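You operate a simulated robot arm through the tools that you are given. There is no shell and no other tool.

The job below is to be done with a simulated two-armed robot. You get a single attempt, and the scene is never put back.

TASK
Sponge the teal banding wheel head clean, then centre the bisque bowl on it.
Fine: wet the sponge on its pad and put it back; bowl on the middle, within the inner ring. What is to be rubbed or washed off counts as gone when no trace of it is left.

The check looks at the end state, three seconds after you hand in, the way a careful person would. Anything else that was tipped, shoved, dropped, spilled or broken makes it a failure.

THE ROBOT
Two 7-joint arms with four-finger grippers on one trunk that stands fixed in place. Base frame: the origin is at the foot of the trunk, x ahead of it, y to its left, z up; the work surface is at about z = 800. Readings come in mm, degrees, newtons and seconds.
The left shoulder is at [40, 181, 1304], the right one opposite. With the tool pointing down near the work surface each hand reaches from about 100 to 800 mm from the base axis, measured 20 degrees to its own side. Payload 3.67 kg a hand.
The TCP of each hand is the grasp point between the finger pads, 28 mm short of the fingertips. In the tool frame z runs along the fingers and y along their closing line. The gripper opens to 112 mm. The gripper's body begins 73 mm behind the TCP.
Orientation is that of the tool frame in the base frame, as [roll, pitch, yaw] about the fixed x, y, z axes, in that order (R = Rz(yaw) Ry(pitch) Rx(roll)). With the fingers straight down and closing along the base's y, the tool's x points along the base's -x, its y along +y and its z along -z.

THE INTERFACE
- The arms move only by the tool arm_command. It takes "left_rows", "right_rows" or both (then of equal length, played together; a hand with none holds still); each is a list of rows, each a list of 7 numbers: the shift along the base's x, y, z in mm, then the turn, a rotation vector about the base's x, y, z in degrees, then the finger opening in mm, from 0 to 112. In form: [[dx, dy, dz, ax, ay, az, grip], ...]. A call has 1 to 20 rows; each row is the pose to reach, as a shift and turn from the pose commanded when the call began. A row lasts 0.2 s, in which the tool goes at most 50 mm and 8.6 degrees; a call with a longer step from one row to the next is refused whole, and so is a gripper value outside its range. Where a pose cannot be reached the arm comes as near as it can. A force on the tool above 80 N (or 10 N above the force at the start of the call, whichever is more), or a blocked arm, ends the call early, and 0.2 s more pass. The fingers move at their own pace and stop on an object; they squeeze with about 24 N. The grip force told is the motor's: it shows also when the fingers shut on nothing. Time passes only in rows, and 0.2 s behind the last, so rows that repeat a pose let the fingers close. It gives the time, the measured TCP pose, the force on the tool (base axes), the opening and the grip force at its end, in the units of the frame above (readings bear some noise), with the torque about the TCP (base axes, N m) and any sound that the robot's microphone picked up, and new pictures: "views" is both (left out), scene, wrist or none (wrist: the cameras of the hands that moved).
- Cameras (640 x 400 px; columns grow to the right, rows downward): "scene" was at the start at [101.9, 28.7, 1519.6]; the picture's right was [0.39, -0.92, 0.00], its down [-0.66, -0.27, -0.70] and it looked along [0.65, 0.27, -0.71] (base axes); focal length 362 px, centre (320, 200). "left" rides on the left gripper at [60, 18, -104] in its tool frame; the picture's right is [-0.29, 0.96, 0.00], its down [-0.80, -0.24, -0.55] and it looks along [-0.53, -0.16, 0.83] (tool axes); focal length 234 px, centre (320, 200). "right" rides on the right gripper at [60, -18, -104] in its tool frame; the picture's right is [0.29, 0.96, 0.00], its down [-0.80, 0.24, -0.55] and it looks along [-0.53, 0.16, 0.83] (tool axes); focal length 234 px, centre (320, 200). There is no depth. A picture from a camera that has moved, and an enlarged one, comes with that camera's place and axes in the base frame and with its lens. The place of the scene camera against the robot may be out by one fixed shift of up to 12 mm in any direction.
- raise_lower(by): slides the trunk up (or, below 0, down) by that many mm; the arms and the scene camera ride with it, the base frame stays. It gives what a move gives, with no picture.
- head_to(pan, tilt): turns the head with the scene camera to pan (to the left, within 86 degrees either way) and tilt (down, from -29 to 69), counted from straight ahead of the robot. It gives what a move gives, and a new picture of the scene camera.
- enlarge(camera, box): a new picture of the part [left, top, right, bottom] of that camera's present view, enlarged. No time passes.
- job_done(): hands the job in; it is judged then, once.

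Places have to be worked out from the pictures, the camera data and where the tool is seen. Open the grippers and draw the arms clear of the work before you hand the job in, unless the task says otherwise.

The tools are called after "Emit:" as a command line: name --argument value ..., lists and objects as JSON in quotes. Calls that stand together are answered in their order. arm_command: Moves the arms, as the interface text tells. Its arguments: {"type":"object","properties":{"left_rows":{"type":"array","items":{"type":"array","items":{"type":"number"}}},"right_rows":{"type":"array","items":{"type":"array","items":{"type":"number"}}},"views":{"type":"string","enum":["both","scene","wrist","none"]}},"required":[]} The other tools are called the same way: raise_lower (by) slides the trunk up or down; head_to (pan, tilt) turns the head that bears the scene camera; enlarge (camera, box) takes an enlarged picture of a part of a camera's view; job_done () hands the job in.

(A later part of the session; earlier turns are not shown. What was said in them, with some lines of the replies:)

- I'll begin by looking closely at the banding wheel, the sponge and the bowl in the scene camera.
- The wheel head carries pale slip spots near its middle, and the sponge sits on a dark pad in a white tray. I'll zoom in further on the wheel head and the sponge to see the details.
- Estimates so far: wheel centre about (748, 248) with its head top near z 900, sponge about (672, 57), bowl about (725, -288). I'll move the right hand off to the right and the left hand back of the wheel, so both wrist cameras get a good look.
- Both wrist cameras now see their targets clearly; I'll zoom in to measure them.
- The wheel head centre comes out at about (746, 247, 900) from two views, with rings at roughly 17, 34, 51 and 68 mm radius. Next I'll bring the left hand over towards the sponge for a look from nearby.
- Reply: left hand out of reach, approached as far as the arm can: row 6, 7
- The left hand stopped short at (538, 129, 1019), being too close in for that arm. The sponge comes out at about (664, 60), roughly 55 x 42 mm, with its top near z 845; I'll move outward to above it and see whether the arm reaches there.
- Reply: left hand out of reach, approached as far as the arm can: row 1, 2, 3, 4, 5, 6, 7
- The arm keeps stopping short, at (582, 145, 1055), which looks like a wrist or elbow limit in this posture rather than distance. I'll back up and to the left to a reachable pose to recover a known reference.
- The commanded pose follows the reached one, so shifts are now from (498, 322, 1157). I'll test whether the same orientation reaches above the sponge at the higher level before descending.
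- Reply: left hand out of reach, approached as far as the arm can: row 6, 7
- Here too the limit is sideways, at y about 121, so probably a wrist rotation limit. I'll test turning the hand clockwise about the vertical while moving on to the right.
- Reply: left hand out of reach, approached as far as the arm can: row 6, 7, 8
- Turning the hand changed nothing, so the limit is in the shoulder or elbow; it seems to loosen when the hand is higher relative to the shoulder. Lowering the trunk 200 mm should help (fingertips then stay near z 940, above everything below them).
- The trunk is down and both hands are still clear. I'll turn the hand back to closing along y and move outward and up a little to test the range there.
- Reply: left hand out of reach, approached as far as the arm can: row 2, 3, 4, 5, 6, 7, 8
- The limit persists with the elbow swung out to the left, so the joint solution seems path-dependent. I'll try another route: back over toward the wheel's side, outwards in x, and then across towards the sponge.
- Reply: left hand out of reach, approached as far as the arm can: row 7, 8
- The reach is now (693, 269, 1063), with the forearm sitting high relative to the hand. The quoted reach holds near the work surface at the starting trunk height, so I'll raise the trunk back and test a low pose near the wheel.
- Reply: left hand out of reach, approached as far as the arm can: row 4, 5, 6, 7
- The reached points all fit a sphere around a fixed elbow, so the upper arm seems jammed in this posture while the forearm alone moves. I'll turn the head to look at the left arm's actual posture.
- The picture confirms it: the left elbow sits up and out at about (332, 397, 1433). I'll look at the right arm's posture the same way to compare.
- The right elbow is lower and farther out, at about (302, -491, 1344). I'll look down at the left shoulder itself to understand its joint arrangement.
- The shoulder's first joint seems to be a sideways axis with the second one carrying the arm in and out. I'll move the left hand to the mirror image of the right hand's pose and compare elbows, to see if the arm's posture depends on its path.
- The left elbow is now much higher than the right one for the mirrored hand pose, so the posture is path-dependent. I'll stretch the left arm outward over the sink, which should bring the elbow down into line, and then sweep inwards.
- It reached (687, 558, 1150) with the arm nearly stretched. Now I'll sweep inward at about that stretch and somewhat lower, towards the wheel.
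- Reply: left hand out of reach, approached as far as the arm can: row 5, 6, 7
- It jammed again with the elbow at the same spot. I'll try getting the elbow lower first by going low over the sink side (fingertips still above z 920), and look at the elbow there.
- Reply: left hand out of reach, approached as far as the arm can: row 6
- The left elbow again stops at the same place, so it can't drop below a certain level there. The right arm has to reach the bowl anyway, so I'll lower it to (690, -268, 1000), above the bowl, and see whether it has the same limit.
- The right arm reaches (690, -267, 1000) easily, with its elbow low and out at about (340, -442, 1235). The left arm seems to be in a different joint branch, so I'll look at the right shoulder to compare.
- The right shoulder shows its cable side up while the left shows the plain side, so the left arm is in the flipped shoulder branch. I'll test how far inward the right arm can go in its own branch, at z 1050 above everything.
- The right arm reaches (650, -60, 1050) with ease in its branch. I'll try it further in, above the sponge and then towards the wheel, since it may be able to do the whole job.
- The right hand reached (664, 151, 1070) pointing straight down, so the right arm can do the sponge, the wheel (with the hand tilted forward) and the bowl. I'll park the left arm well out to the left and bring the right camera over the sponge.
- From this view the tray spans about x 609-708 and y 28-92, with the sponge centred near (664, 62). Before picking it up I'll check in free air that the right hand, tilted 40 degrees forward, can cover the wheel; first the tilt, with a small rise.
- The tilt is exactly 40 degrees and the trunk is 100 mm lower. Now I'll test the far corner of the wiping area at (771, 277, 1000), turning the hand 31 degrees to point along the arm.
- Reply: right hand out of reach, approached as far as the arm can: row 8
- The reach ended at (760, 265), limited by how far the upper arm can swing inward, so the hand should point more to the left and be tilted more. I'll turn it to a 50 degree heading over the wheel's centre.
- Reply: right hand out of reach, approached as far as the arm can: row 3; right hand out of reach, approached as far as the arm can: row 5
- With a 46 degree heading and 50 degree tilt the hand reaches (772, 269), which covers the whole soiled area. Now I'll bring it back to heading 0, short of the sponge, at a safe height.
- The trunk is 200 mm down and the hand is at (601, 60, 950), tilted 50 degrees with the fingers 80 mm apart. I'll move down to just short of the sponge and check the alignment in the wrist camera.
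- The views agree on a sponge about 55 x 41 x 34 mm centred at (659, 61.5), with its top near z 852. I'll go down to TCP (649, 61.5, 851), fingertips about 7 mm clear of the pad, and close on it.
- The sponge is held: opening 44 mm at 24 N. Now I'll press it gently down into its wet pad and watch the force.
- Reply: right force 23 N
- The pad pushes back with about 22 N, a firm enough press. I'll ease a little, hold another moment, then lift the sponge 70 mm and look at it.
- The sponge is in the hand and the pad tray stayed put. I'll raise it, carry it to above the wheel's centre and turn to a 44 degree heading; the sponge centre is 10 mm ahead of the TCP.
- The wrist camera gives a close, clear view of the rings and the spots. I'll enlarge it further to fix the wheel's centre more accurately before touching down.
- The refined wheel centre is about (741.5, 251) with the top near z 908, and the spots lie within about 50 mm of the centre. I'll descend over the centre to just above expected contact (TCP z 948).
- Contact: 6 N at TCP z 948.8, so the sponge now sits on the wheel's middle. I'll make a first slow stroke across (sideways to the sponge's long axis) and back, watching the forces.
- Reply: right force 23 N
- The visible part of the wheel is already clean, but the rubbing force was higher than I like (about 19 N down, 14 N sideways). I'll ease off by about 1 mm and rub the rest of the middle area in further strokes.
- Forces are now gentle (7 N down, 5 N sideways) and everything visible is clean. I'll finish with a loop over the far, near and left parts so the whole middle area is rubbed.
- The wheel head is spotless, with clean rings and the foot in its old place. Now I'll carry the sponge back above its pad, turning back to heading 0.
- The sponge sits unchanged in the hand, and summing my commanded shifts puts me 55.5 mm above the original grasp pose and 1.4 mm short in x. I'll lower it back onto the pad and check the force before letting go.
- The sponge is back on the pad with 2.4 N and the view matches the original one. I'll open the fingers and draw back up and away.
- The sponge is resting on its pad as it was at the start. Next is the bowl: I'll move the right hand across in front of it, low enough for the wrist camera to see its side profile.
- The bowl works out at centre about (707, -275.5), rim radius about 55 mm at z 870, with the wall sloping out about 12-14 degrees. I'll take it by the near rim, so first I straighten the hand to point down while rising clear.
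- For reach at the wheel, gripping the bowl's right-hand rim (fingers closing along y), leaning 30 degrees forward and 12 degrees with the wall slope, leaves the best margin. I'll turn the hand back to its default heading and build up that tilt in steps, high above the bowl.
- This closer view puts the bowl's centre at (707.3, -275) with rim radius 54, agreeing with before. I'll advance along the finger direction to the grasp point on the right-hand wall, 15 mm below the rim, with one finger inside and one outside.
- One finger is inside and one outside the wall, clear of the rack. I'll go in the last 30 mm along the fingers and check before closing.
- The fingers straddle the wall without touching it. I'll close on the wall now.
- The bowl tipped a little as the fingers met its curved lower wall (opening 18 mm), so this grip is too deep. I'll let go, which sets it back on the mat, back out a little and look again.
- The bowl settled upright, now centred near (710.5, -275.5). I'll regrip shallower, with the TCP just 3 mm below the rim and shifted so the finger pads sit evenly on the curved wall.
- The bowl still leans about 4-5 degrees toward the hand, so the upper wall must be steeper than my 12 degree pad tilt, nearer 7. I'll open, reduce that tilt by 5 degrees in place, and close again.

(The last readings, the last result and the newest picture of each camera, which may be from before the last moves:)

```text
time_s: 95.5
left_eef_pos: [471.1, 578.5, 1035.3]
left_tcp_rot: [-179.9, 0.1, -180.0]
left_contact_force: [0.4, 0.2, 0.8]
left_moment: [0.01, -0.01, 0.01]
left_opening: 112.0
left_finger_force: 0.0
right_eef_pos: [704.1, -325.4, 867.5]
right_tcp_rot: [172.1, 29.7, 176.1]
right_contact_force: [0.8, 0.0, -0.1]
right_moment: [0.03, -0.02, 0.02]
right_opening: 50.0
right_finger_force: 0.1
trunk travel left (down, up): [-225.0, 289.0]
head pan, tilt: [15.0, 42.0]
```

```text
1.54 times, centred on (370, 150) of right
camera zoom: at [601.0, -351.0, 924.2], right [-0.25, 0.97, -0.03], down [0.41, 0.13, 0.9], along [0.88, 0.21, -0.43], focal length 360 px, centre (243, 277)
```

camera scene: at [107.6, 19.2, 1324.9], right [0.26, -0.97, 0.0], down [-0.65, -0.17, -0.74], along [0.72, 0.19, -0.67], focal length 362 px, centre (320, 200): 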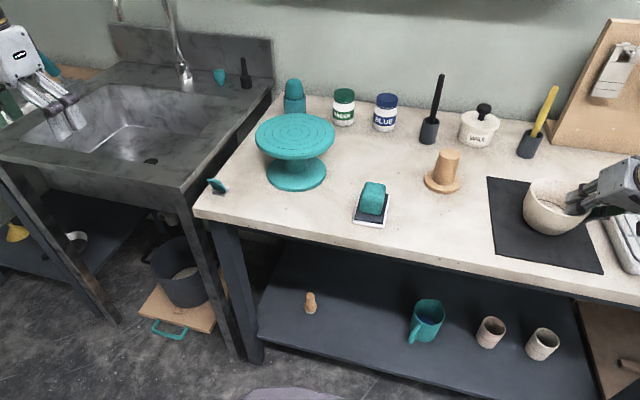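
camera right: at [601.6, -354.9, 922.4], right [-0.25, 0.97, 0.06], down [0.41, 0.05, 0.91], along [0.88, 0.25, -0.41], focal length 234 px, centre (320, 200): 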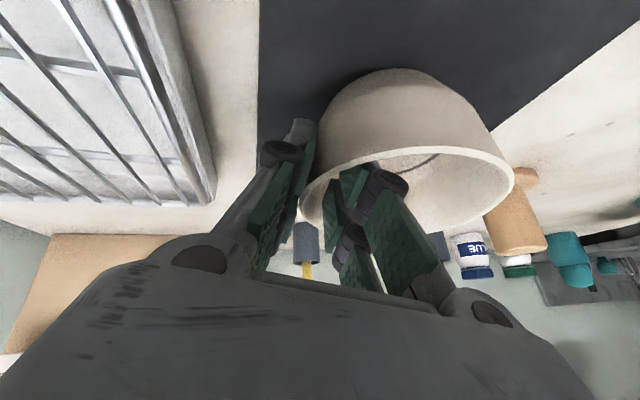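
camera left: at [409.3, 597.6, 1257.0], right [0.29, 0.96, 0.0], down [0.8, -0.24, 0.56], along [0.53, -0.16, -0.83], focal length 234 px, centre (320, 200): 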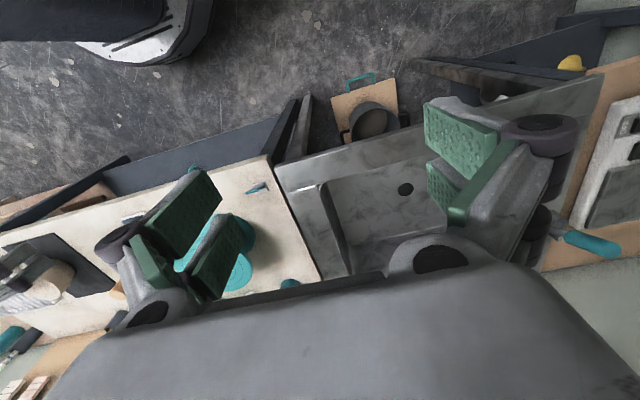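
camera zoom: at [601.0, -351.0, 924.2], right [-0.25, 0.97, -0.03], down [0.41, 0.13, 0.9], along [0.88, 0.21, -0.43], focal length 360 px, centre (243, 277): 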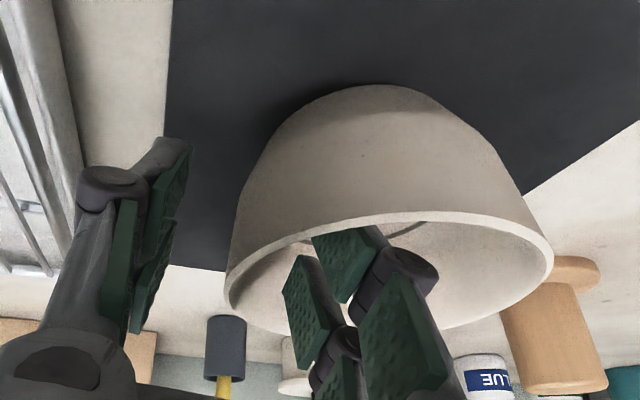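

The bowl is upright again. Closing with the reduced tilt.

Emit:
arm_command --right_rows '[[0, 0, 0, 0, 0, 0, 35], [0, 0, 0, 0, 0, 0, 22], [0, 0, 0, 0, 0, 0, 10], [0, 0, 0, 0, 0, 0, 0], [0, 0, 0, 0, 0, 0, 0], [0, 0, 0, 0, 0, 0, 0]]' --views "none"

Emit:
enlarge --camera "scene" --box '[480, 130, 640, 270]'

Emit:
enlarge --camera "right" --box '[180, 20, 560, 280]'

```text
time_s: 96.8
left_eef_pos: [470.7, 578.4, 1035.5]
left_tcp_rot: [-180.0, 0.1, 179.9]
left_contact_force: [0.4, 0.0, -0.8]
left_moment: [-0.01, 0.0, -0.01]
left_opening: 112.0
left_finger_force: 0.1
right_eef_pos: [703.2, -325.5, 865.7]
right_tcp_rot: [172.0, 29.8, 176.1]
right_contact_force: [-0.2, 3.1, 1.7]
right_moment: [0.12, 0.0, 0.03]
right_opening: 17.4
right_finger_force: 24.3
trunk travel left (down, up): [-225.0, 289.0]
head pan, tilt: [15.0, 42.0]
```

```text
2.86 times, centred on (560, 200) of scene
camera zoom: at [107.5, 19.5, 1324.9], right [0.26, -0.97, 0.0], down [-0.65, -0.17, -0.74], along [0.72, 0.19, -0.67], focal length 1034 px, centre (-366, 200)
```

zoom: 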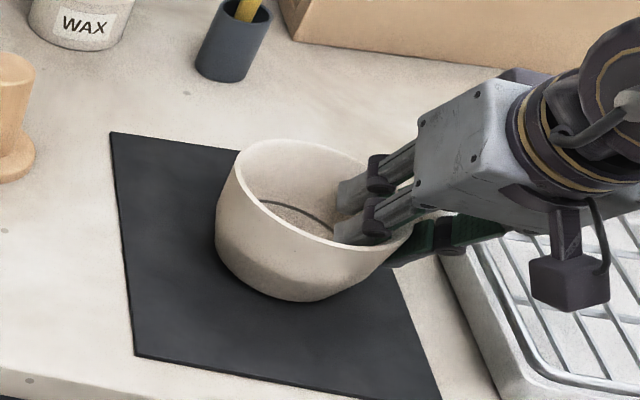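

```text
1.54 times, centred on (370, 150) of right
camera zoom: at [601.0, -350.3, 924.6], right [-0.25, 0.97, -0.03], down [0.41, 0.13, 0.9], along [0.88, 0.21, -0.43], focal length 360 px, centre (243, 277)
```

zoom: 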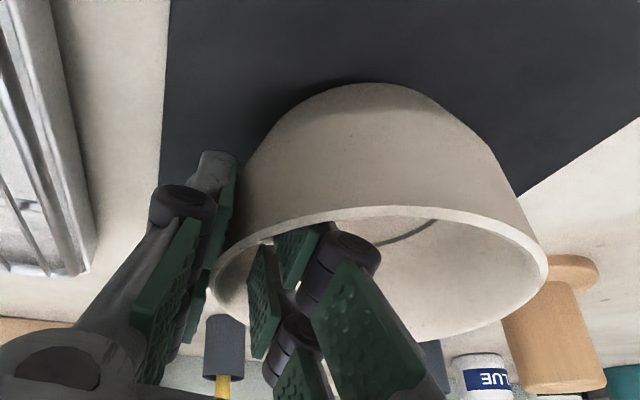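

The bowl is held with only a small lean of about 3 degrees now. I'll lift it slowly 40 mm and check that it hangs steadily.

Emit:
arm_command --right_rows '[[0, 0, 3, 0, 0, 0, 0], [0, 0, 8, 0, 0, 0, 0], [0, 0, 15, 0, 0, 0, 0], [0, 0, 22, 0, 0, 0, 0], [0, 0, 30, 0, 0, 0, 0], [0, 0, 40, 0, 0, 0, 0], [0, 0, 40, 0, 0, 0, 0]]' --views "both"

Emit:
enlarge --camera "scene" --box '[480, 130, 640, 270]'

Emit:
enlarge --camera "right" --box '[180, 20, 560, 280]'

```text
time_s: 98.5
left_eef_pos: [472.2, 577.3, 1034.6]
left_tcp_rot: [-179.9, 0.1, -180.0]
left_contact_force: [0.2, -0.2, -0.5]
left_moment: [0.0, -0.03, 0.0]
left_opening: 111.9
left_finger_force: 0.0
right_eef_pos: [705.1, -326.5, 906.0]
right_tcp_rot: [172.0, 29.6, 176.1]
right_contact_force: [-0.3, 0.7, -1.8]
right_moment: [-0.08, -0.01, 0.0]
right_opening: 17.4
right_finger_force: 24.0
trunk travel left (down, up): [-225.0, 289.0]
head pan, tilt: [15.0, 42.0]
camera scene: at [108.0, 18.9, 1324.9], right [0.26, -0.97, 0.0], down [-0.65, -0.17, -0.74], along [0.72, 0.19, -0.67], focal length 362 px, centre (320, 200)
camera right: at [601.8, -350.8, 963.5], right [-0.25, 0.97, -0.03], down [0.41, 0.13, 0.9], along [0.87, 0.21, -0.43], focal length 234 px, centre (320, 200)
```

scene: 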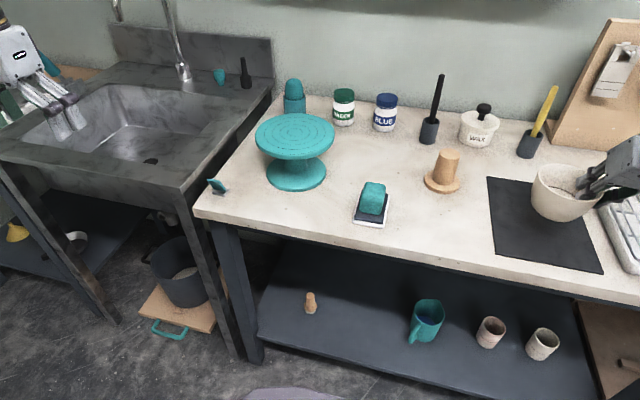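
right: 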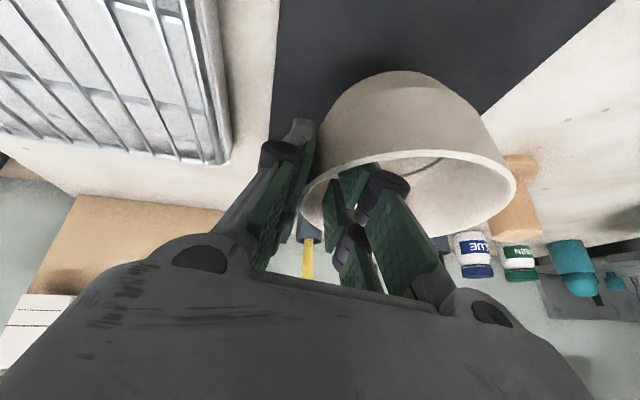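

```text
2.86 times, centred on (560, 200) of scene
camera zoom: at [108.0, 18.9, 1324.9], right [0.26, -0.97, 0.0], down [-0.65, -0.17, -0.74], along [0.72, 0.19, -0.67], focal length 1034 px, centre (-366, 200)
```

zoom: 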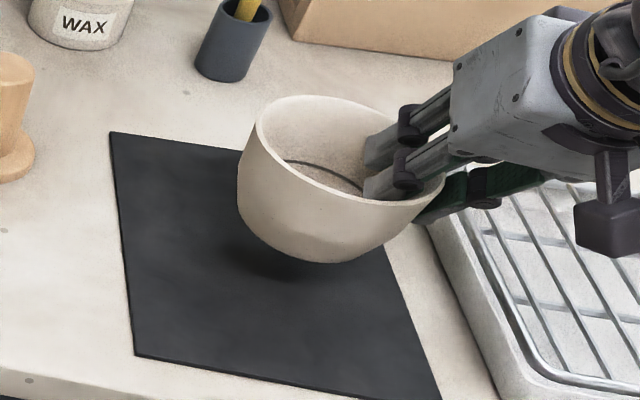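

```text
1.54 times, centred on (370, 150) of right
camera zoom: at [601.8, -350.8, 963.5], right [-0.25, 0.97, -0.03], down [0.41, 0.13, 0.9], along [0.87, 0.21, -0.43], focal length 360 px, centre (243, 277)
```

zoom: 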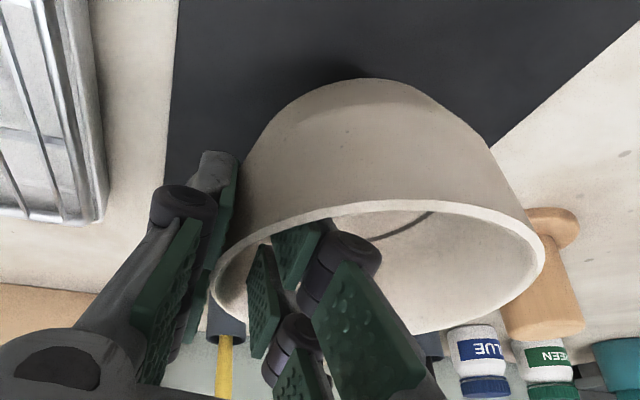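

The bowl hangs steadily (about 0.2 kg). I'll raise it another 110 mm and carry it across, well above everything, to over the wheel.

Emit:
arm_command --right_rows '[[0, 5, 35, 0, 0, 0, 0], [0, 15, 75, 0, 0, 0, 0], [1, 35, 110, 0, 0, 0, 0], [3, 65, 110, 0, 0, 0, 0], [5, 100, 110, 0, 0, 0, 0], [7, 135, 110, 0, 0, 0, 0], [9, 170, 110, 0, 0, 0, 0], [11, 205, 110, 0, 0, 0, 0], [13, 240, 110, 0, 0, 0, 0], [15, 275, 110, 0, 0, 0, 0], [17, 310, 110, 0, 0, 0, 0], [19, 345, 110, 0, 0, 0, 0], [21, 380, 110, 0, 0, 0, 0], [23, 415, 110, 0, 0, 0, 0], [25, 450, 110, 0, 0, 0, 0], [27, 485, 110, 0, 0, 0, 0], [29, 515, 110, 0, 0, 0, 0], [30, 532, 110, 0, 0, 0, 0]]' --views "both"

Emit:
enlarge --camera "scene" --box '[230, 40, 390, 200]'

Emit:
enlarge --camera "right" --box '[180, 0, 560, 280]'

```text
time_s: 102.2
left_eef_pos: [471.6, 579.4, 1034.9]
left_tcp_rot: [-179.9, 0.1, -180.0]
left_contact_force: [-0.4, -0.4, -0.2]
left_moment: [-0.01, 0.0, 0.0]
left_opening: 112.1
left_finger_force: 0.0
right_eef_pos: [736.6, 207.7, 1018.0]
right_tcp_rot: [171.9, 29.8, 176.1]
right_contact_force: [0.4, 1.0, -2.4]
right_moment: [-0.07, 0.01, 0.01]
right_opening: 16.7
right_finger_force: 24.1
trunk travel left (down, up): [-225.0, 289.0]
head pan, tilt: [15.0, 42.0]
camera scene: at [107.6, 19.9, 1324.9], right [0.26, -0.97, 0.0], down [-0.65, -0.17, -0.74], along [0.72, 0.19, -0.67], focal length 362 px, centre (320, 200)
camera right: at [632.4, 182.6, 1074.7], right [-0.25, 0.97, -0.03], down [0.41, 0.13, 0.9], along [0.88, 0.21, -0.43], focal length 234 px, centre (320, 200)
```

scene: 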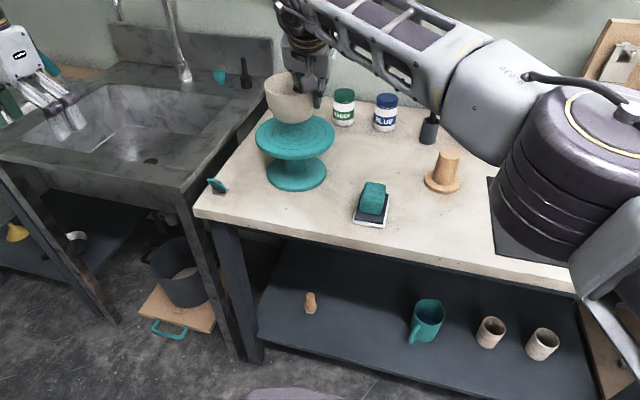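
right: 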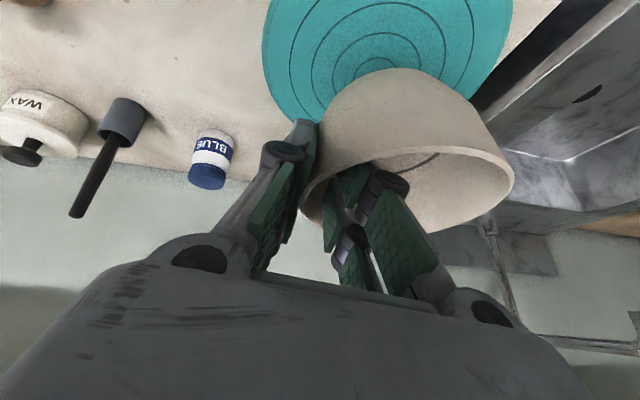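

```text
2.50 times, centred on (310, 120) of scene
camera zoom: at [107.6, 19.9, 1324.9], right [0.26, -0.97, 0.0], down [-0.65, -0.17, -0.74], along [0.72, 0.19, -0.67], focal length 905 px, centre (345, 400)
```

zoom: 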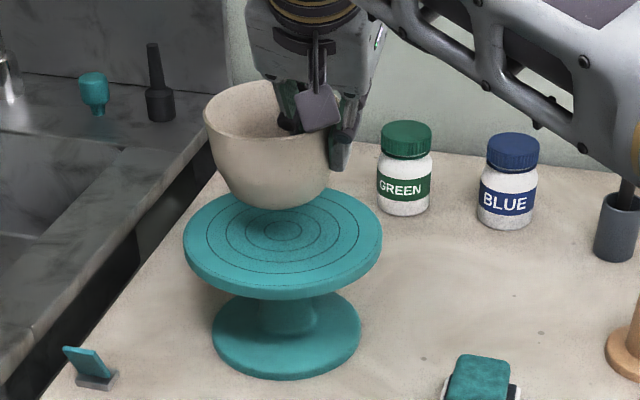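

```text
1.43 times, centred on (370, 140) of right
camera zoom: at [632.4, 182.6, 1074.7], right [-0.25, 0.97, -0.03], down [0.41, 0.13, 0.9], along [0.88, 0.21, -0.43], focal length 334 px, centre (249, 286)
```

zoom: 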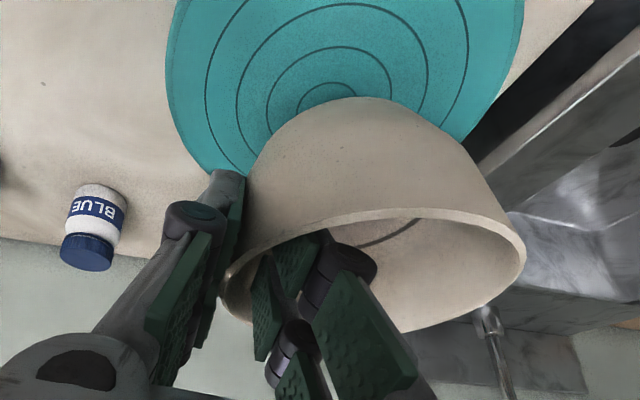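

The bowl is over the wheel. I'll zoom in on it to judge its lean and where its foot is relative to the rings.

Emit:
enlarge --camera "scene" --box '[255, 60, 345, 140]'

Emit:
enlarge --camera "right" --box '[260, 0, 540, 180]'

```text
5.00 times, centred on (300, 100) of scene
camera zoom: at [107.6, 19.9, 1324.9], right [0.26, -0.97, 0.0], down [-0.65, -0.17, -0.74], along [0.72, 0.19, -0.67], focal length 1810 px, centre (420, 700)
```

zoom: 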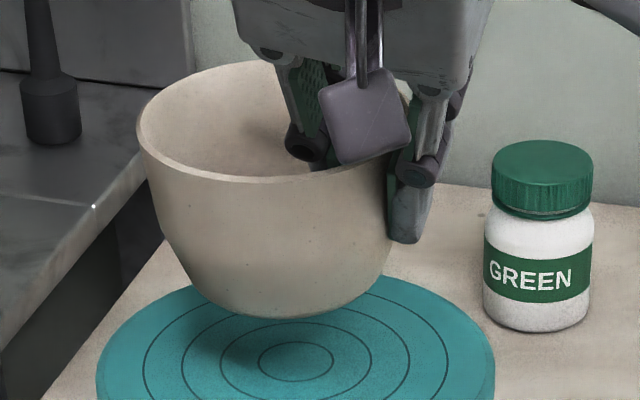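

```text
2.22 times, centred on (400, 90) of right
camera zoom: at [632.4, 182.6, 1074.7], right [-0.25, 0.97, -0.03], down [0.41, 0.13, 0.9], along [0.88, 0.21, -0.43], focal length 520 px, centre (142, 444)
```

zoom: 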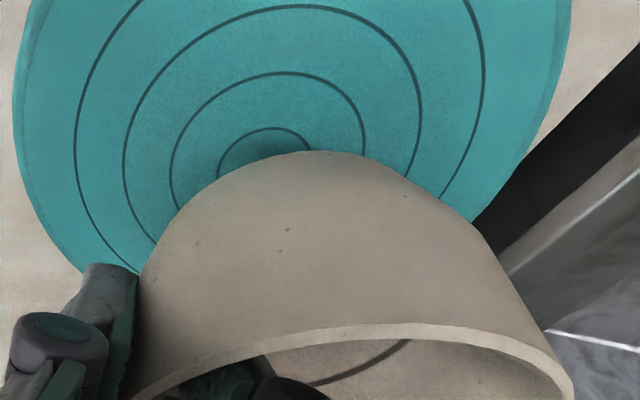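

The bowl leans about 3 degrees (left side up), and its foot is already within a few mm of the wheel's middle in both views. I'll take out that lean by rolling the hand 3 degrees and lower to just above the wheel.

Emit:
arm_command --right_rows '[[0, 0, -10, -1.5, 0, 0, 0], [0, 0, -20, -3, 0, 0, 0], [0, 0, -28, -3, 0, 0, 0], [0, 0, -35, -3, 0, 0, 0], [0, 0, -35, -3, 0, 0, 0]]' --views "both"

Emit:
enlarge --camera "scene" --box '[250, 60, 350, 150]'

Emit:
enlarge --camera "right" --box '[240, 0, 540, 200]'

```text
time_s: 103.5
left_eef_pos: [470.9, 578.5, 1034.7]
left_tcp_rot: [180.0, 0.1, -179.9]
left_contact_force: [-0.1, 0.3, -0.2]
left_moment: [0.01, 0.01, -0.01]
left_opening: 111.9
left_finger_force: 0.1
right_eef_pos: [735.1, 205.8, 981.0]
right_tcp_rot: [175.5, 29.9, 177.7]
right_contact_force: [0.4, 1.3, -1.1]
right_moment: [-0.04, 0.03, 0.0]
right_opening: 16.6
right_finger_force: 24.2
trunk travel left (down, up): [-225.0, 289.0]
head pan, tilt: [15.0, 42.0]
camera scene: at [107.9, 19.2, 1324.9], right [0.26, -0.97, 0.0], down [-0.65, -0.17, -0.74], along [0.72, 0.19, -0.67], focal length 362 px, centre (320, 200)
camera right: at [631.5, 184.4, 1039.9], right [-0.25, 0.96, -0.08], down [0.41, 0.18, 0.89], along [0.88, 0.19, -0.44], focal length 234 px, centre (320, 200)
```

scene: 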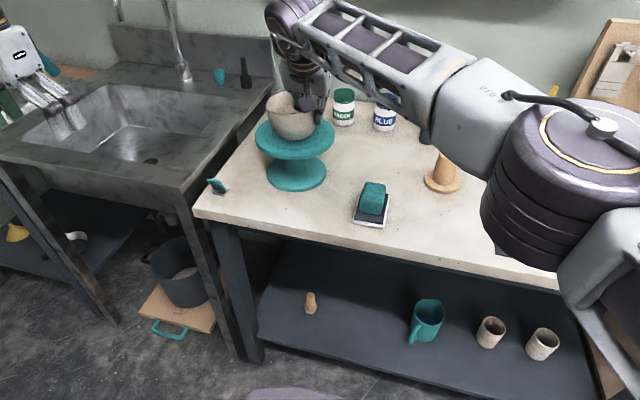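
right: 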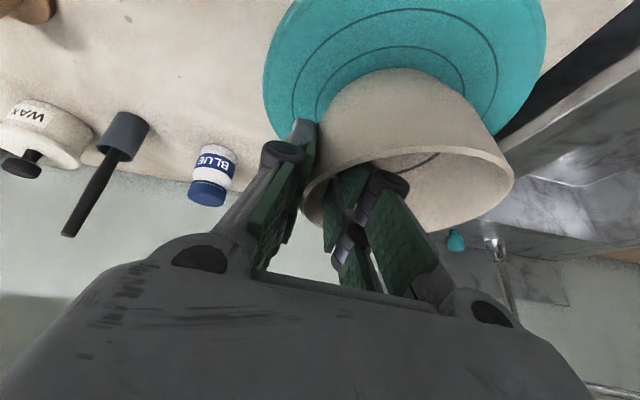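

```text
4.44 times, centred on (300, 105) of scene
camera zoom: at [107.9, 19.2, 1324.9], right [0.26, -0.97, 0.0], down [-0.65, -0.17, -0.74], along [0.72, 0.19, -0.67], focal length 1609 px, centre (409, 622)
```

zoom: 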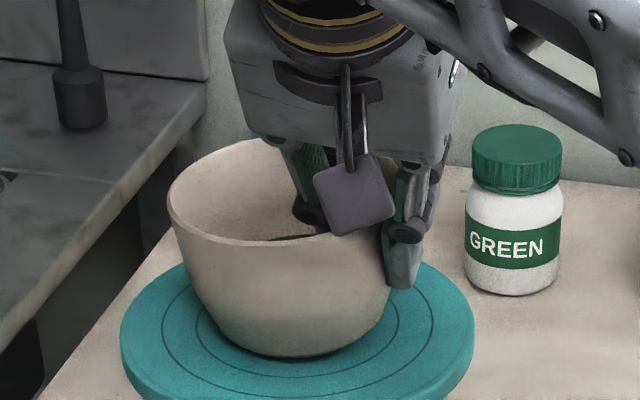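

```text
2.00 times, centred on (390, 100) of right
camera zoom: at [631.5, 184.4, 1039.9], right [-0.25, 0.96, -0.08], down [0.41, 0.18, 0.89], along [0.88, 0.19, -0.44], focal length 468 px, centre (180, 400)
```

zoom: 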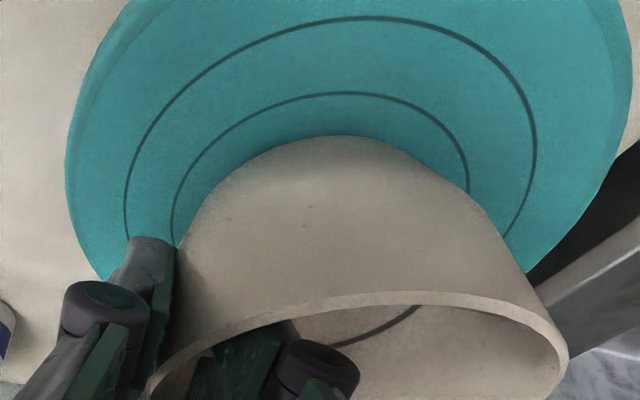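

The foot is now only a few mm above the wheel and close to centred (about 1.5 mm to the left, x within about 2 mm). I'll lower it in small steps with a 1 mm shift right until the force shows contact.

Emit:
arm_command --right_rows '[[0, -0.5, -1, 0, 0, 0, 0], [0, -1, -2, 0, 0, 0, 0], [0, -1, -3, 0, 0, 0, 0], [0, -1, -4, 0, 0, 0, 0], [0, -1, -4, 0, 0, 0, 0]]' --views "none"

```text
time_s: 104.7
left_eef_pos: [470.3, 578.0, 1034.6]
left_tcp_rot: [179.9, 0.2, 180.0]
left_contact_force: [0.4, -0.4, -0.6]
left_moment: [-0.01, -0.03, 0.01]
left_opening: 111.9
left_finger_force: 0.0
right_eef_pos: [734.1, 205.9, 978.8]
right_tcp_rot: [175.5, 29.9, 177.8]
right_contact_force: [-0.3, 1.1, 5.0]
right_moment: [0.59, 0.1, 0.05]
right_opening: 16.7
right_finger_force: 24.1
trunk travel left (down, up): [-225.0, 289.0]
head pan, tilt: [15.0, 42.0]
```

Contact came with 5 N and a moment showing the foot's far-left edge touched first, so the lean is now slightly the other way. I'll look before adjusting.

Emit:
enlarge --camera "scene" --box '[250, 60, 350, 150]'

Emit:
enlarge --camera "right" --box '[240, 0, 540, 200]'

```text
4.44 times, centred on (300, 105) of scene
camera zoom: at [107.1, 19.3, 1325.0], right [0.26, -0.97, 0.0], down [-0.65, -0.17, -0.74], along [0.72, 0.19, -0.67], focal length 1609 px, centre (409, 622)
```

zoom: 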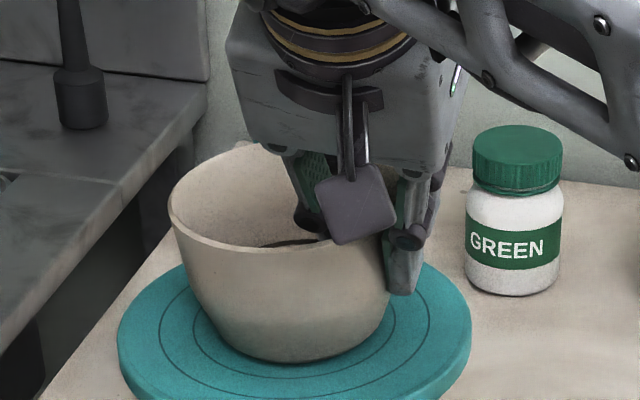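

```text
2.00 times, centred on (390, 100) of right
camera zoom: at [630.6, 184.0, 1037.1], right [-0.25, 0.96, -0.08], down [0.41, 0.18, 0.89], along [0.88, 0.19, -0.44], focal length 468 px, centre (180, 400)
```

zoom: 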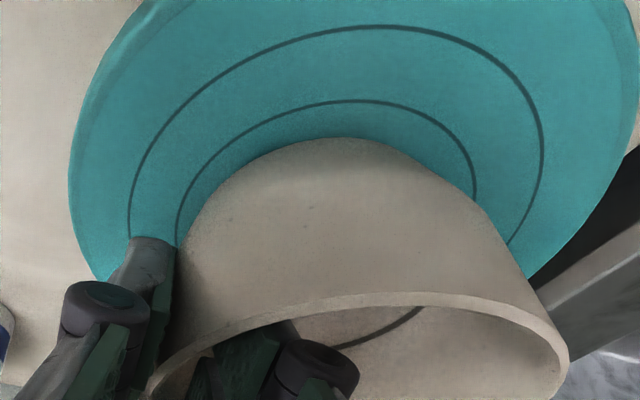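

In both views the foot lies concentric with the rings to within about 1-2 mm, so it's ready to set down. I'll relieve most of the pressure and then open the fingers slowly.

Emit:
arm_command --right_rows '[[0, 0, 0.6, 0.5, 0, 0, 0], [0, 0, 0.6, 1, 0, 0, 0], [0, 0, 0.6, 1, 0, 0, 0]]' --views "none"

```text
time_s: 105.5
left_eef_pos: [471.3, 578.7, 1034.7]
left_tcp_rot: [-180.0, 0.2, -180.0]
left_contact_force: [0.4, -1.0, 0.6]
left_moment: [-0.03, 0.03, 0.0]
left_opening: 112.0
left_finger_force: 0.0
right_eef_pos: [735.3, 203.6, 976.3]
right_tcp_rot: [174.4, 29.8, 177.2]
right_contact_force: [0.1, 0.3, -0.9]
right_moment: [0.01, 0.08, 0.0]
right_opening: 16.6
right_finger_force: 23.5
trunk travel left (down, up): [-225.0, 289.0]
head pan, tilt: [15.0, 42.0]
```

Now it is barely touching and nearly level (moment close to zero). I'll lower 0.8 mm and check the force once more.

Emit:
arm_command --right_rows '[[0, 0, -0.5, 0, 0, 0, 0], [0, 0, -1, 0, 0, 0, 0], [0, 0, -1, 0, 0, 0, 0]]' --views "none"

Emit:
enlarge --camera "scene" --box '[250, 60, 350, 150]'

Emit:
enlarge --camera "right" --box '[240, 0, 540, 200]'

```text
time_s: 106.2
left_eef_pos: [470.9, 578.6, 1035.6]
left_tcp_rot: [180.0, 0.1, -180.0]
left_contact_force: [0.3, 0.3, 0.2]
left_moment: [0.02, -0.01, 0.02]
left_opening: 111.9
left_finger_force: 0.0
right_eef_pos: [735.2, 203.9, 977.5]
right_tcp_rot: [174.3, 29.9, 177.2]
right_contact_force: [-1.1, 1.5, 2.1]
right_moment: [0.26, 0.17, 0.05]
right_opening: 16.7
right_finger_force: 24.4
trunk travel left (down, up): [-225.0, 289.0]
head pan, tilt: [15.0, 42.0]
```

```text
4.44 times, centred on (300, 105) of scene
camera zoom: at [107.3, 19.2, 1324.9], right [0.26, -0.97, 0.0], down [-0.65, -0.17, -0.74], along [0.72, 0.19, -0.67], focal length 1609 px, centre (409, 622)
```

zoom: 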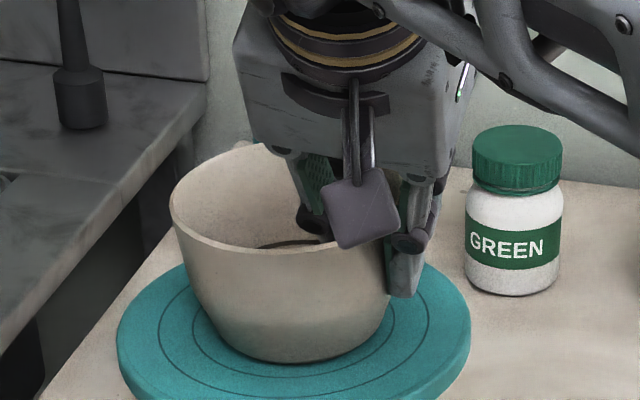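

```text
2.00 times, centred on (390, 100) of right
camera zoom: at [631.0, 182.2, 1035.4], right [-0.25, 0.97, -0.06], down [0.41, 0.16, 0.9], along [0.88, 0.2, -0.44], focal length 468 px, centre (180, 400)
```

zoom: 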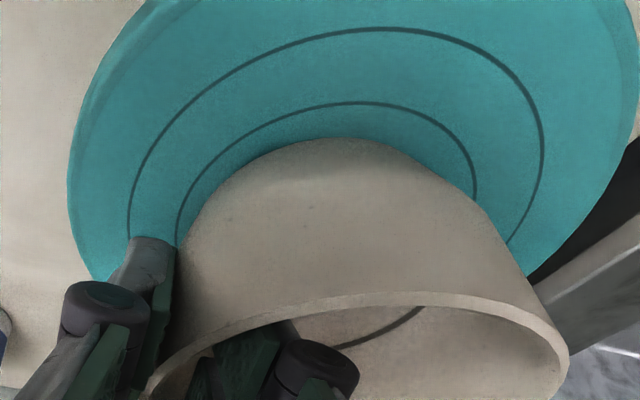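

Gentle contact (about 2 N, nearly level) and the foot still sits centred on the rings. Releasing now: opening slowly to 50 mm without moving.

Emit:
arm_command --right_rows '[[0, 0, 0, 0, 0, 0, 18], [0, 0, 0, 0, 0, 0, 22], [0, 0, 0, 0, 0, 0, 28], [0, 0, 0, 0, 0, 0, 36], [0, 0, 0, 0, 0, 0, 44], [0, 0, 0, 0, 0, 0, 50], [0, 0, 0, 0, 0, 0, 50]]' --views "both"

Emit:
enlarge --camera "scene" --box '[250, 60, 350, 150]'

Emit:
enlarge --camera "right" --box '[240, 0, 540, 200]'

```text
time_s: 107.8
left_eef_pos: [470.3, 579.3, 1034.9]
left_tcp_rot: [-179.9, 0.1, -180.0]
left_contact_force: [0.0, -0.4, -0.4]
left_moment: [0.0, 0.0, 0.0]
left_opening: 111.8
left_finger_force: 0.0
right_eef_pos: [734.4, 203.8, 976.1]
right_tcp_rot: [174.3, 29.8, 177.2]
right_contact_force: [0.5, -0.6, -0.2]
right_moment: [-0.02, -0.01, -0.05]
right_opening: 50.1
right_finger_force: 0.0
trunk travel left (down, up): [-225.0, 289.0]
head pan, tilt: [15.0, 42.0]
camera scene: at [107.7, 19.2, 1324.9], right [0.26, -0.97, 0.0], down [-0.65, -0.17, -0.74], along [0.72, 0.19, -0.67], focal length 362 px, centre (320, 200)
camera right: at [631.4, 182.0, 1035.0], right [-0.25, 0.97, -0.06], down [0.41, 0.16, 0.9], along [0.88, 0.2, -0.44], focal length 234 px, centre (320, 200)
```

scene: 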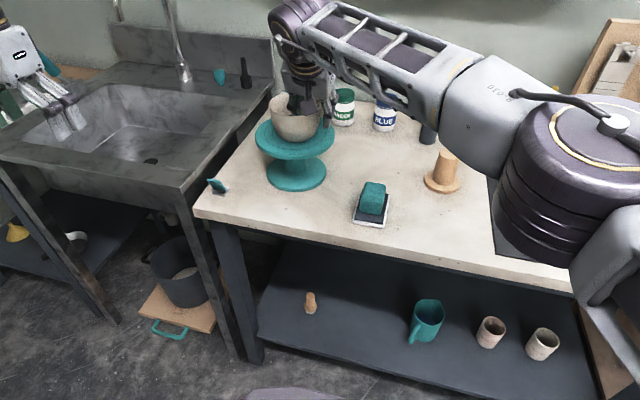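
right: 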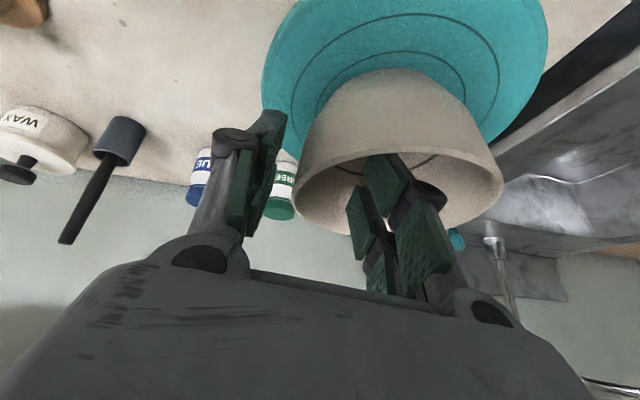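

```text
4.44 times, centred on (300, 105) of scene
camera zoom: at [107.7, 19.2, 1324.9], right [0.26, -0.97, 0.0], down [-0.65, -0.17, -0.74], along [0.72, 0.19, -0.67], focal length 1609 px, centre (409, 622)
```

zoom: 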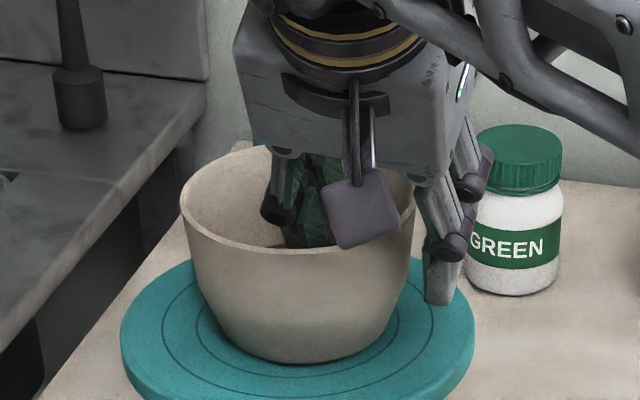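

```text
2.00 times, centred on (390, 100) of right
camera zoom: at [631.4, 182.0, 1035.0], right [-0.25, 0.97, -0.06], down [0.41, 0.16, 0.9], along [0.88, 0.2, -0.44], focal length 468 px, centre (180, 400)
```

zoom: 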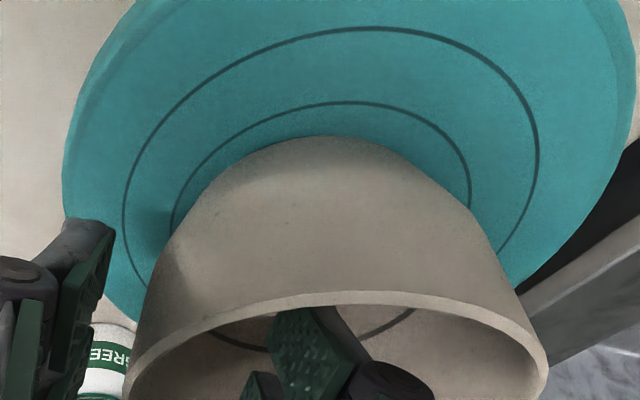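

The bowl has settled level on the wheel. I'll withdraw the hand up and back along the fingers and then inspect the centring with a clear view.

Emit:
arm_command --right_rows '[[-5, -0.5, 9, 0, 0, 0, 50], [-12, -1, 21, 0, 0, 0, 50], [-22, -2, 38, 0, 0, 0, 50], [-35, -3, 60, 0, 0, 0, 50], [-50, -15, 80, 0, 0, 0, 50], [-65, -40, 95, 0, 0, 0, 50], [-75, -70, 100, 0, 0, 0, 50], [-85, -100, 100, 0, 0, 0, 50]]' --views "both"

Emit:
enlarge --camera "scene" --box '[245, 70, 345, 170]'

Emit:
enlarge --camera "right" --box '[260, 0, 540, 200]'

```text
time_s: 109.7
left_eef_pos: [470.6, 577.9, 1035.5]
left_tcp_rot: [179.9, 0.2, -180.0]
left_contact_force: [-0.9, -1.2, 0.2]
left_moment: [0.01, -0.01, 0.01]
left_opening: 111.9
left_finger_force: 0.1
right_eef_pos: [649.6, 103.1, 1078.0]
right_tcp_rot: [174.2, 29.8, 177.2]
right_contact_force: [0.2, -0.2, 0.6]
right_moment: [0.02, -0.02, -0.01]
right_opening: 50.2
right_finger_force: 0.1
trunk travel left (down, up): [-225.0, 289.0]
head pan, tilt: [15.0, 42.0]
camera scene: at [107.4, 17.7, 1324.9], right [0.26, -0.97, 0.0], down [-0.65, -0.17, -0.74], along [0.72, 0.19, -0.67], focal length 362 px, centre (320, 200)
camera right: at [546.2, 81.1, 1136.0], right [-0.25, 0.97, -0.06], down [0.41, 0.16, 0.9], along [0.88, 0.2, -0.44], focal length 234 px, centre (320, 200)
```

scene: 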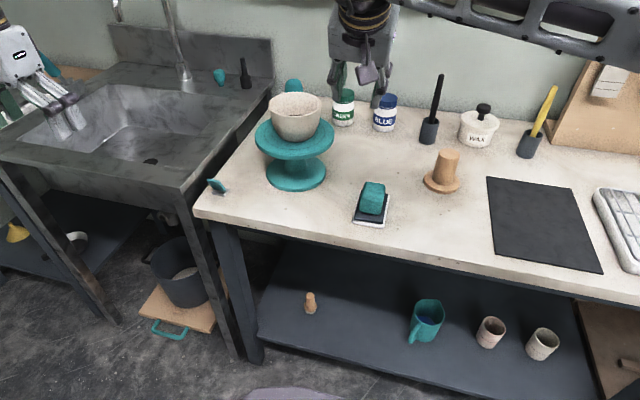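
right: 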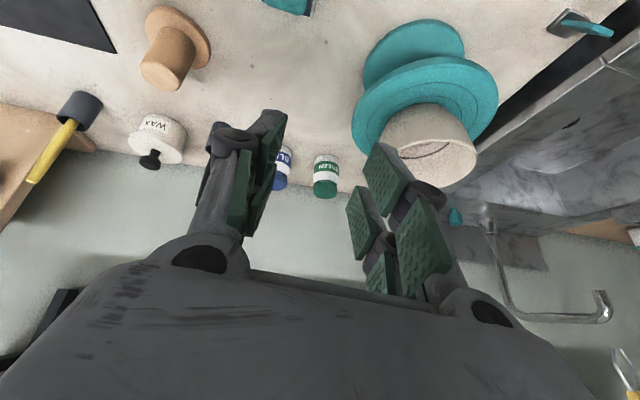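

```text
4.00 times, centred on (295, 120) of scene
camera zoom: at [107.4, 17.7, 1324.9], right [0.26, -0.97, 0.0], down [-0.65, -0.17, -0.74], along [0.72, 0.19, -0.67], focal length 1448 px, centre (420, 520)
```

zoom: 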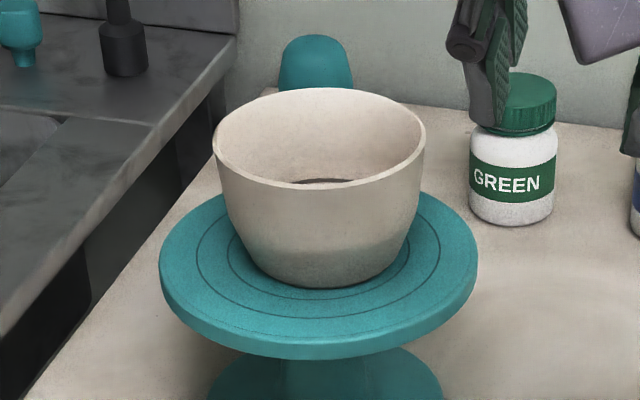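

```text
2.00 times, centred on (400, 100) of right
camera zoom: at [546.2, 81.1, 1136.0], right [-0.25, 0.97, -0.06], down [0.41, 0.16, 0.9], along [0.88, 0.2, -0.44], focal length 468 px, centre (160, 400)
```

zoom: 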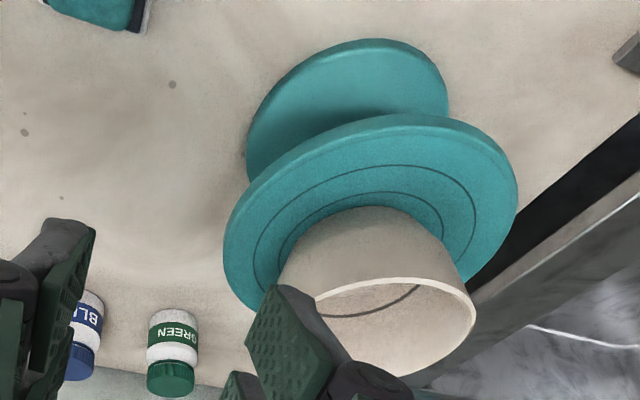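

Both views show the bowl upright and concentric with the rings (within about 1-2 mm). I'll open the right gripper fully and draw the hand up and away to the right, then make a last inspection.

Emit:
arm_command --right_rows '[[-10, -10, 30, 0, 0, 0, 80], [-20, -35, 60, 0, 0, 0, 112], [-30, -70, 80, 0, 0, 0, 112], [-40, -110, 90, 0, 0, 0, 112], [-50, -150, 90, 0, 0, 0, 112], [-60, -190, 90, 0, 0, 0, 112], [-70, -230, 90, 0, 0, 0, 112], [-80, -270, 90, 0, 0, 0, 112], [-90, -310, 90, 0, 0, 0, 112], [-90, -330, 90, 0, 0, 0, 112]]' --views "scene"

Emit:
head_to --pan 16 --tilt 36

Emit:
enlarge --camera "scene" --box '[270, 110, 370, 210]'

Emit:
enlarge --camera "scene" --box '[240, 100, 440, 280]'

```text
time_s: 111.8
left_eef_pos: [471.8, 578.7, 1034.0]
left_tcp_rot: [179.9, 0.1, 179.9]
left_contact_force: [-0.3, -0.6, 0.0]
left_moment: [-0.04, 0.03, 0.0]
left_opening: 112.1
left_finger_force: 0.1
right_eef_pos: [560.2, -225.9, 1168.0]
right_tcp_rot: [174.4, 29.7, 177.4]
right_contact_force: [0.4, 0.8, 0.1]
right_moment: [0.01, 0.01, 0.01]
right_opening: 111.9
right_finger_force: 0.1
trunk travel left (down, up): [-225.0, 289.0]
head pan, tilt: [15.0, 42.0]
camera scene: at [107.8, 18.8, 1324.9], right [0.26, -0.97, 0.0], down [-0.65, -0.17, -0.74], along [0.72, 0.19, -0.67], focal length 362 px, centre (320, 200)
```

scene: 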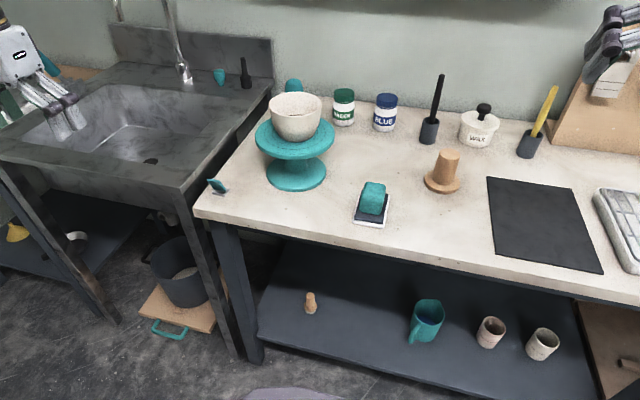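

```text
time_s: 112.5
left_eef_pos: [471.3, 578.0, 1034.5]
left_tcp_rot: [179.9, 0.1, -179.9]
left_contact_force: [0.3, -0.4, 0.2]
left_moment: [0.01, 0.0, -0.01]
left_opening: 112.0
left_finger_force: 0.1
right_eef_pos: [561.0, -225.7, 1167.8]
right_tcp_rot: [174.3, 29.8, 177.2]
right_contact_force: [1.4, 0.4, 0.4]
right_moment: [0.03, -0.01, 0.02]
right_opening: 111.8
right_finger_force: 0.0
trunk travel left (down, up): [-225.0, 289.0]
head pan, tilt: [16.0, 36.0]
camera scene: at [111.0, 21.6, 1333.8], right [0.28, -0.96, 0.0], down [-0.57, -0.16, -0.81], along [0.78, 0.22, -0.59], focal length 362 px, centre (320, 200)
```

scene: 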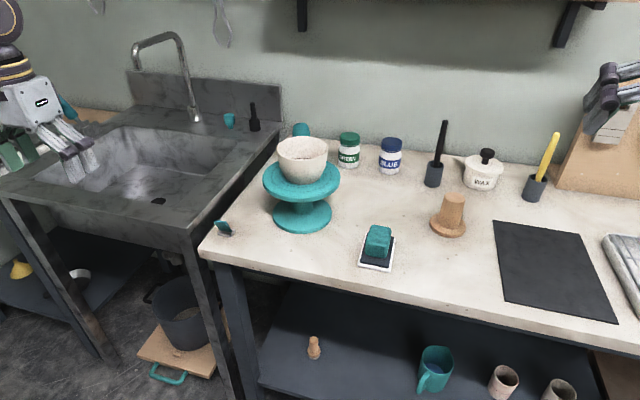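

```text
4.00 times, centred on (320, 160) of scene
camera zoom: at [111.0, 21.6, 1333.8], right [0.28, -0.96, 0.0], down [-0.57, -0.16, -0.81], along [0.78, 0.22, -0.59], focal length 1448 px, centre (320, 360)
```

zoom: 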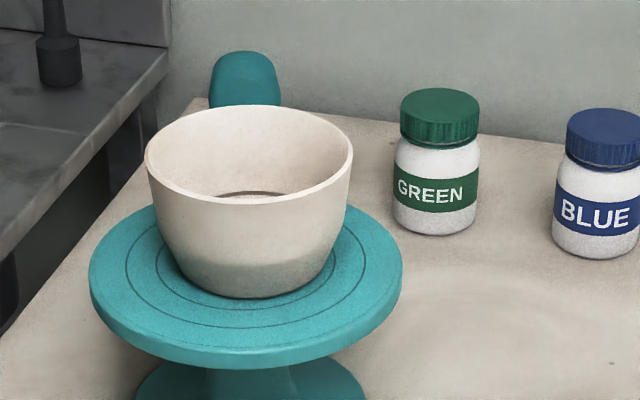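

```text
2.22 times, centred on (340, 190) of scene
camera zoom: at [111.0, 21.6, 1333.8], right [0.28, -0.96, 0.0], down [-0.57, -0.16, -0.81], along [0.78, 0.22, -0.59], focal length 804 px, centre (276, 222)
```

zoom: 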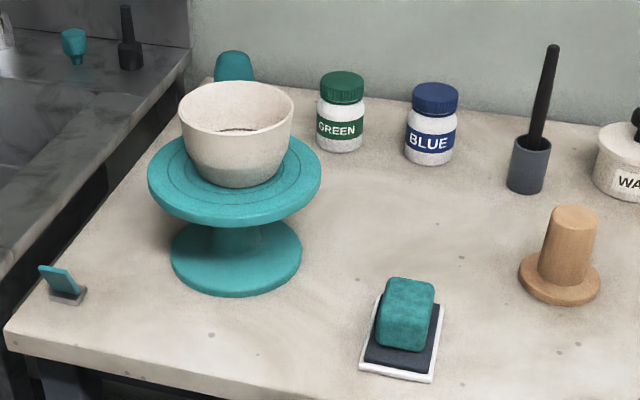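

Everything looks in order: the sponge is on its pad and the bowl is upright on the wheel. I'll zoom in tighter to measure the centring once more.

Emit:
enlarge --camera "scene" --box '[285, 128, 349, 168]'

Emit:
enlarge --camera "scene" --box '[260, 160, 345, 210]'

```text
10.00 times, centred on (317, 148) of scene
camera zoom: at [111.0, 21.6, 1333.8], right [0.28, -0.96, 0.0], down [-0.57, -0.16, -0.81], along [0.78, 0.22, -0.59], focal length 3620 px, centre (350, 720)
```

zoom: 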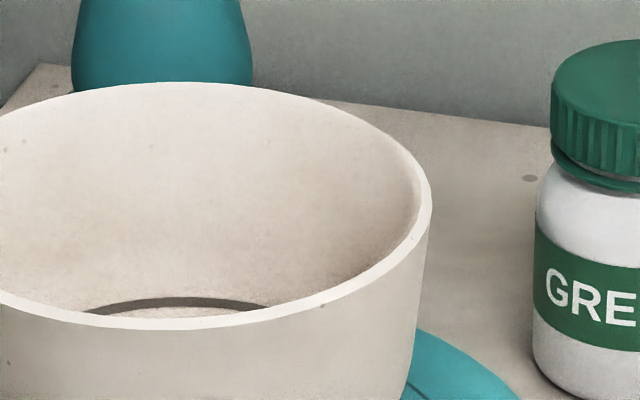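

```text
7.53 times, centred on (302, 185) of scene
camera zoom: at [111.0, 21.6, 1333.8], right [0.28, -0.96, 0.0], down [-0.57, -0.16, -0.81], along [0.78, 0.22, -0.59], focal length 2725 px, centre (452, 313)
```

zoom: 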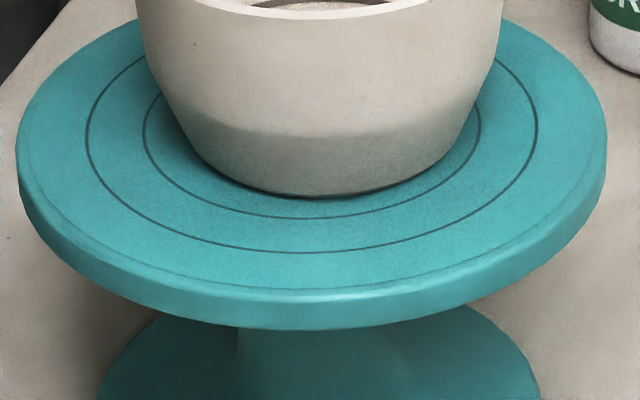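

The bowl's centre measures within about 3 mm of the wheel's axis in both directions, well inside the inner ring. The head is clean, the sponge is on its pad, nothing else has moved, and both grippers are open and clear, so I'm handing in.

Emit:
job_done

```text
The job is handed in.
```

I finished the job and handed it in. The banding wheel head is clean and the bisque bowl stands on the middle of it.

- **Wheel head:** I wetted the sponge by pressing it into its pad (about 22 N), then rubbed the middle area. The last clear view before the bowl went on showed no spots left. The wheel may have shifted by about 2 mm during the work; its foot showed no movement after the rubbing.
- **Sponge:** It is back on its pad, in the same place as before.
- **Bowl:** It is upright, and by my measurement its centre is about 3 mm to the right of the wheel's centre, inside the inner ring (about 16 mm radius). The first two grips on the rim tipped it slightly on its mat, so I let go and regripped before lifting it.
- **Surroundings:** I saw nothing else moved, tipped or spilled. Both grippers are open and both arms are clear of the work.

The trunk is still 200 mm lower than at the start. The right arm did all the handling; the left arm couldn't reach the sponge or the wheel from its starting posture, so I parked it by the sink.
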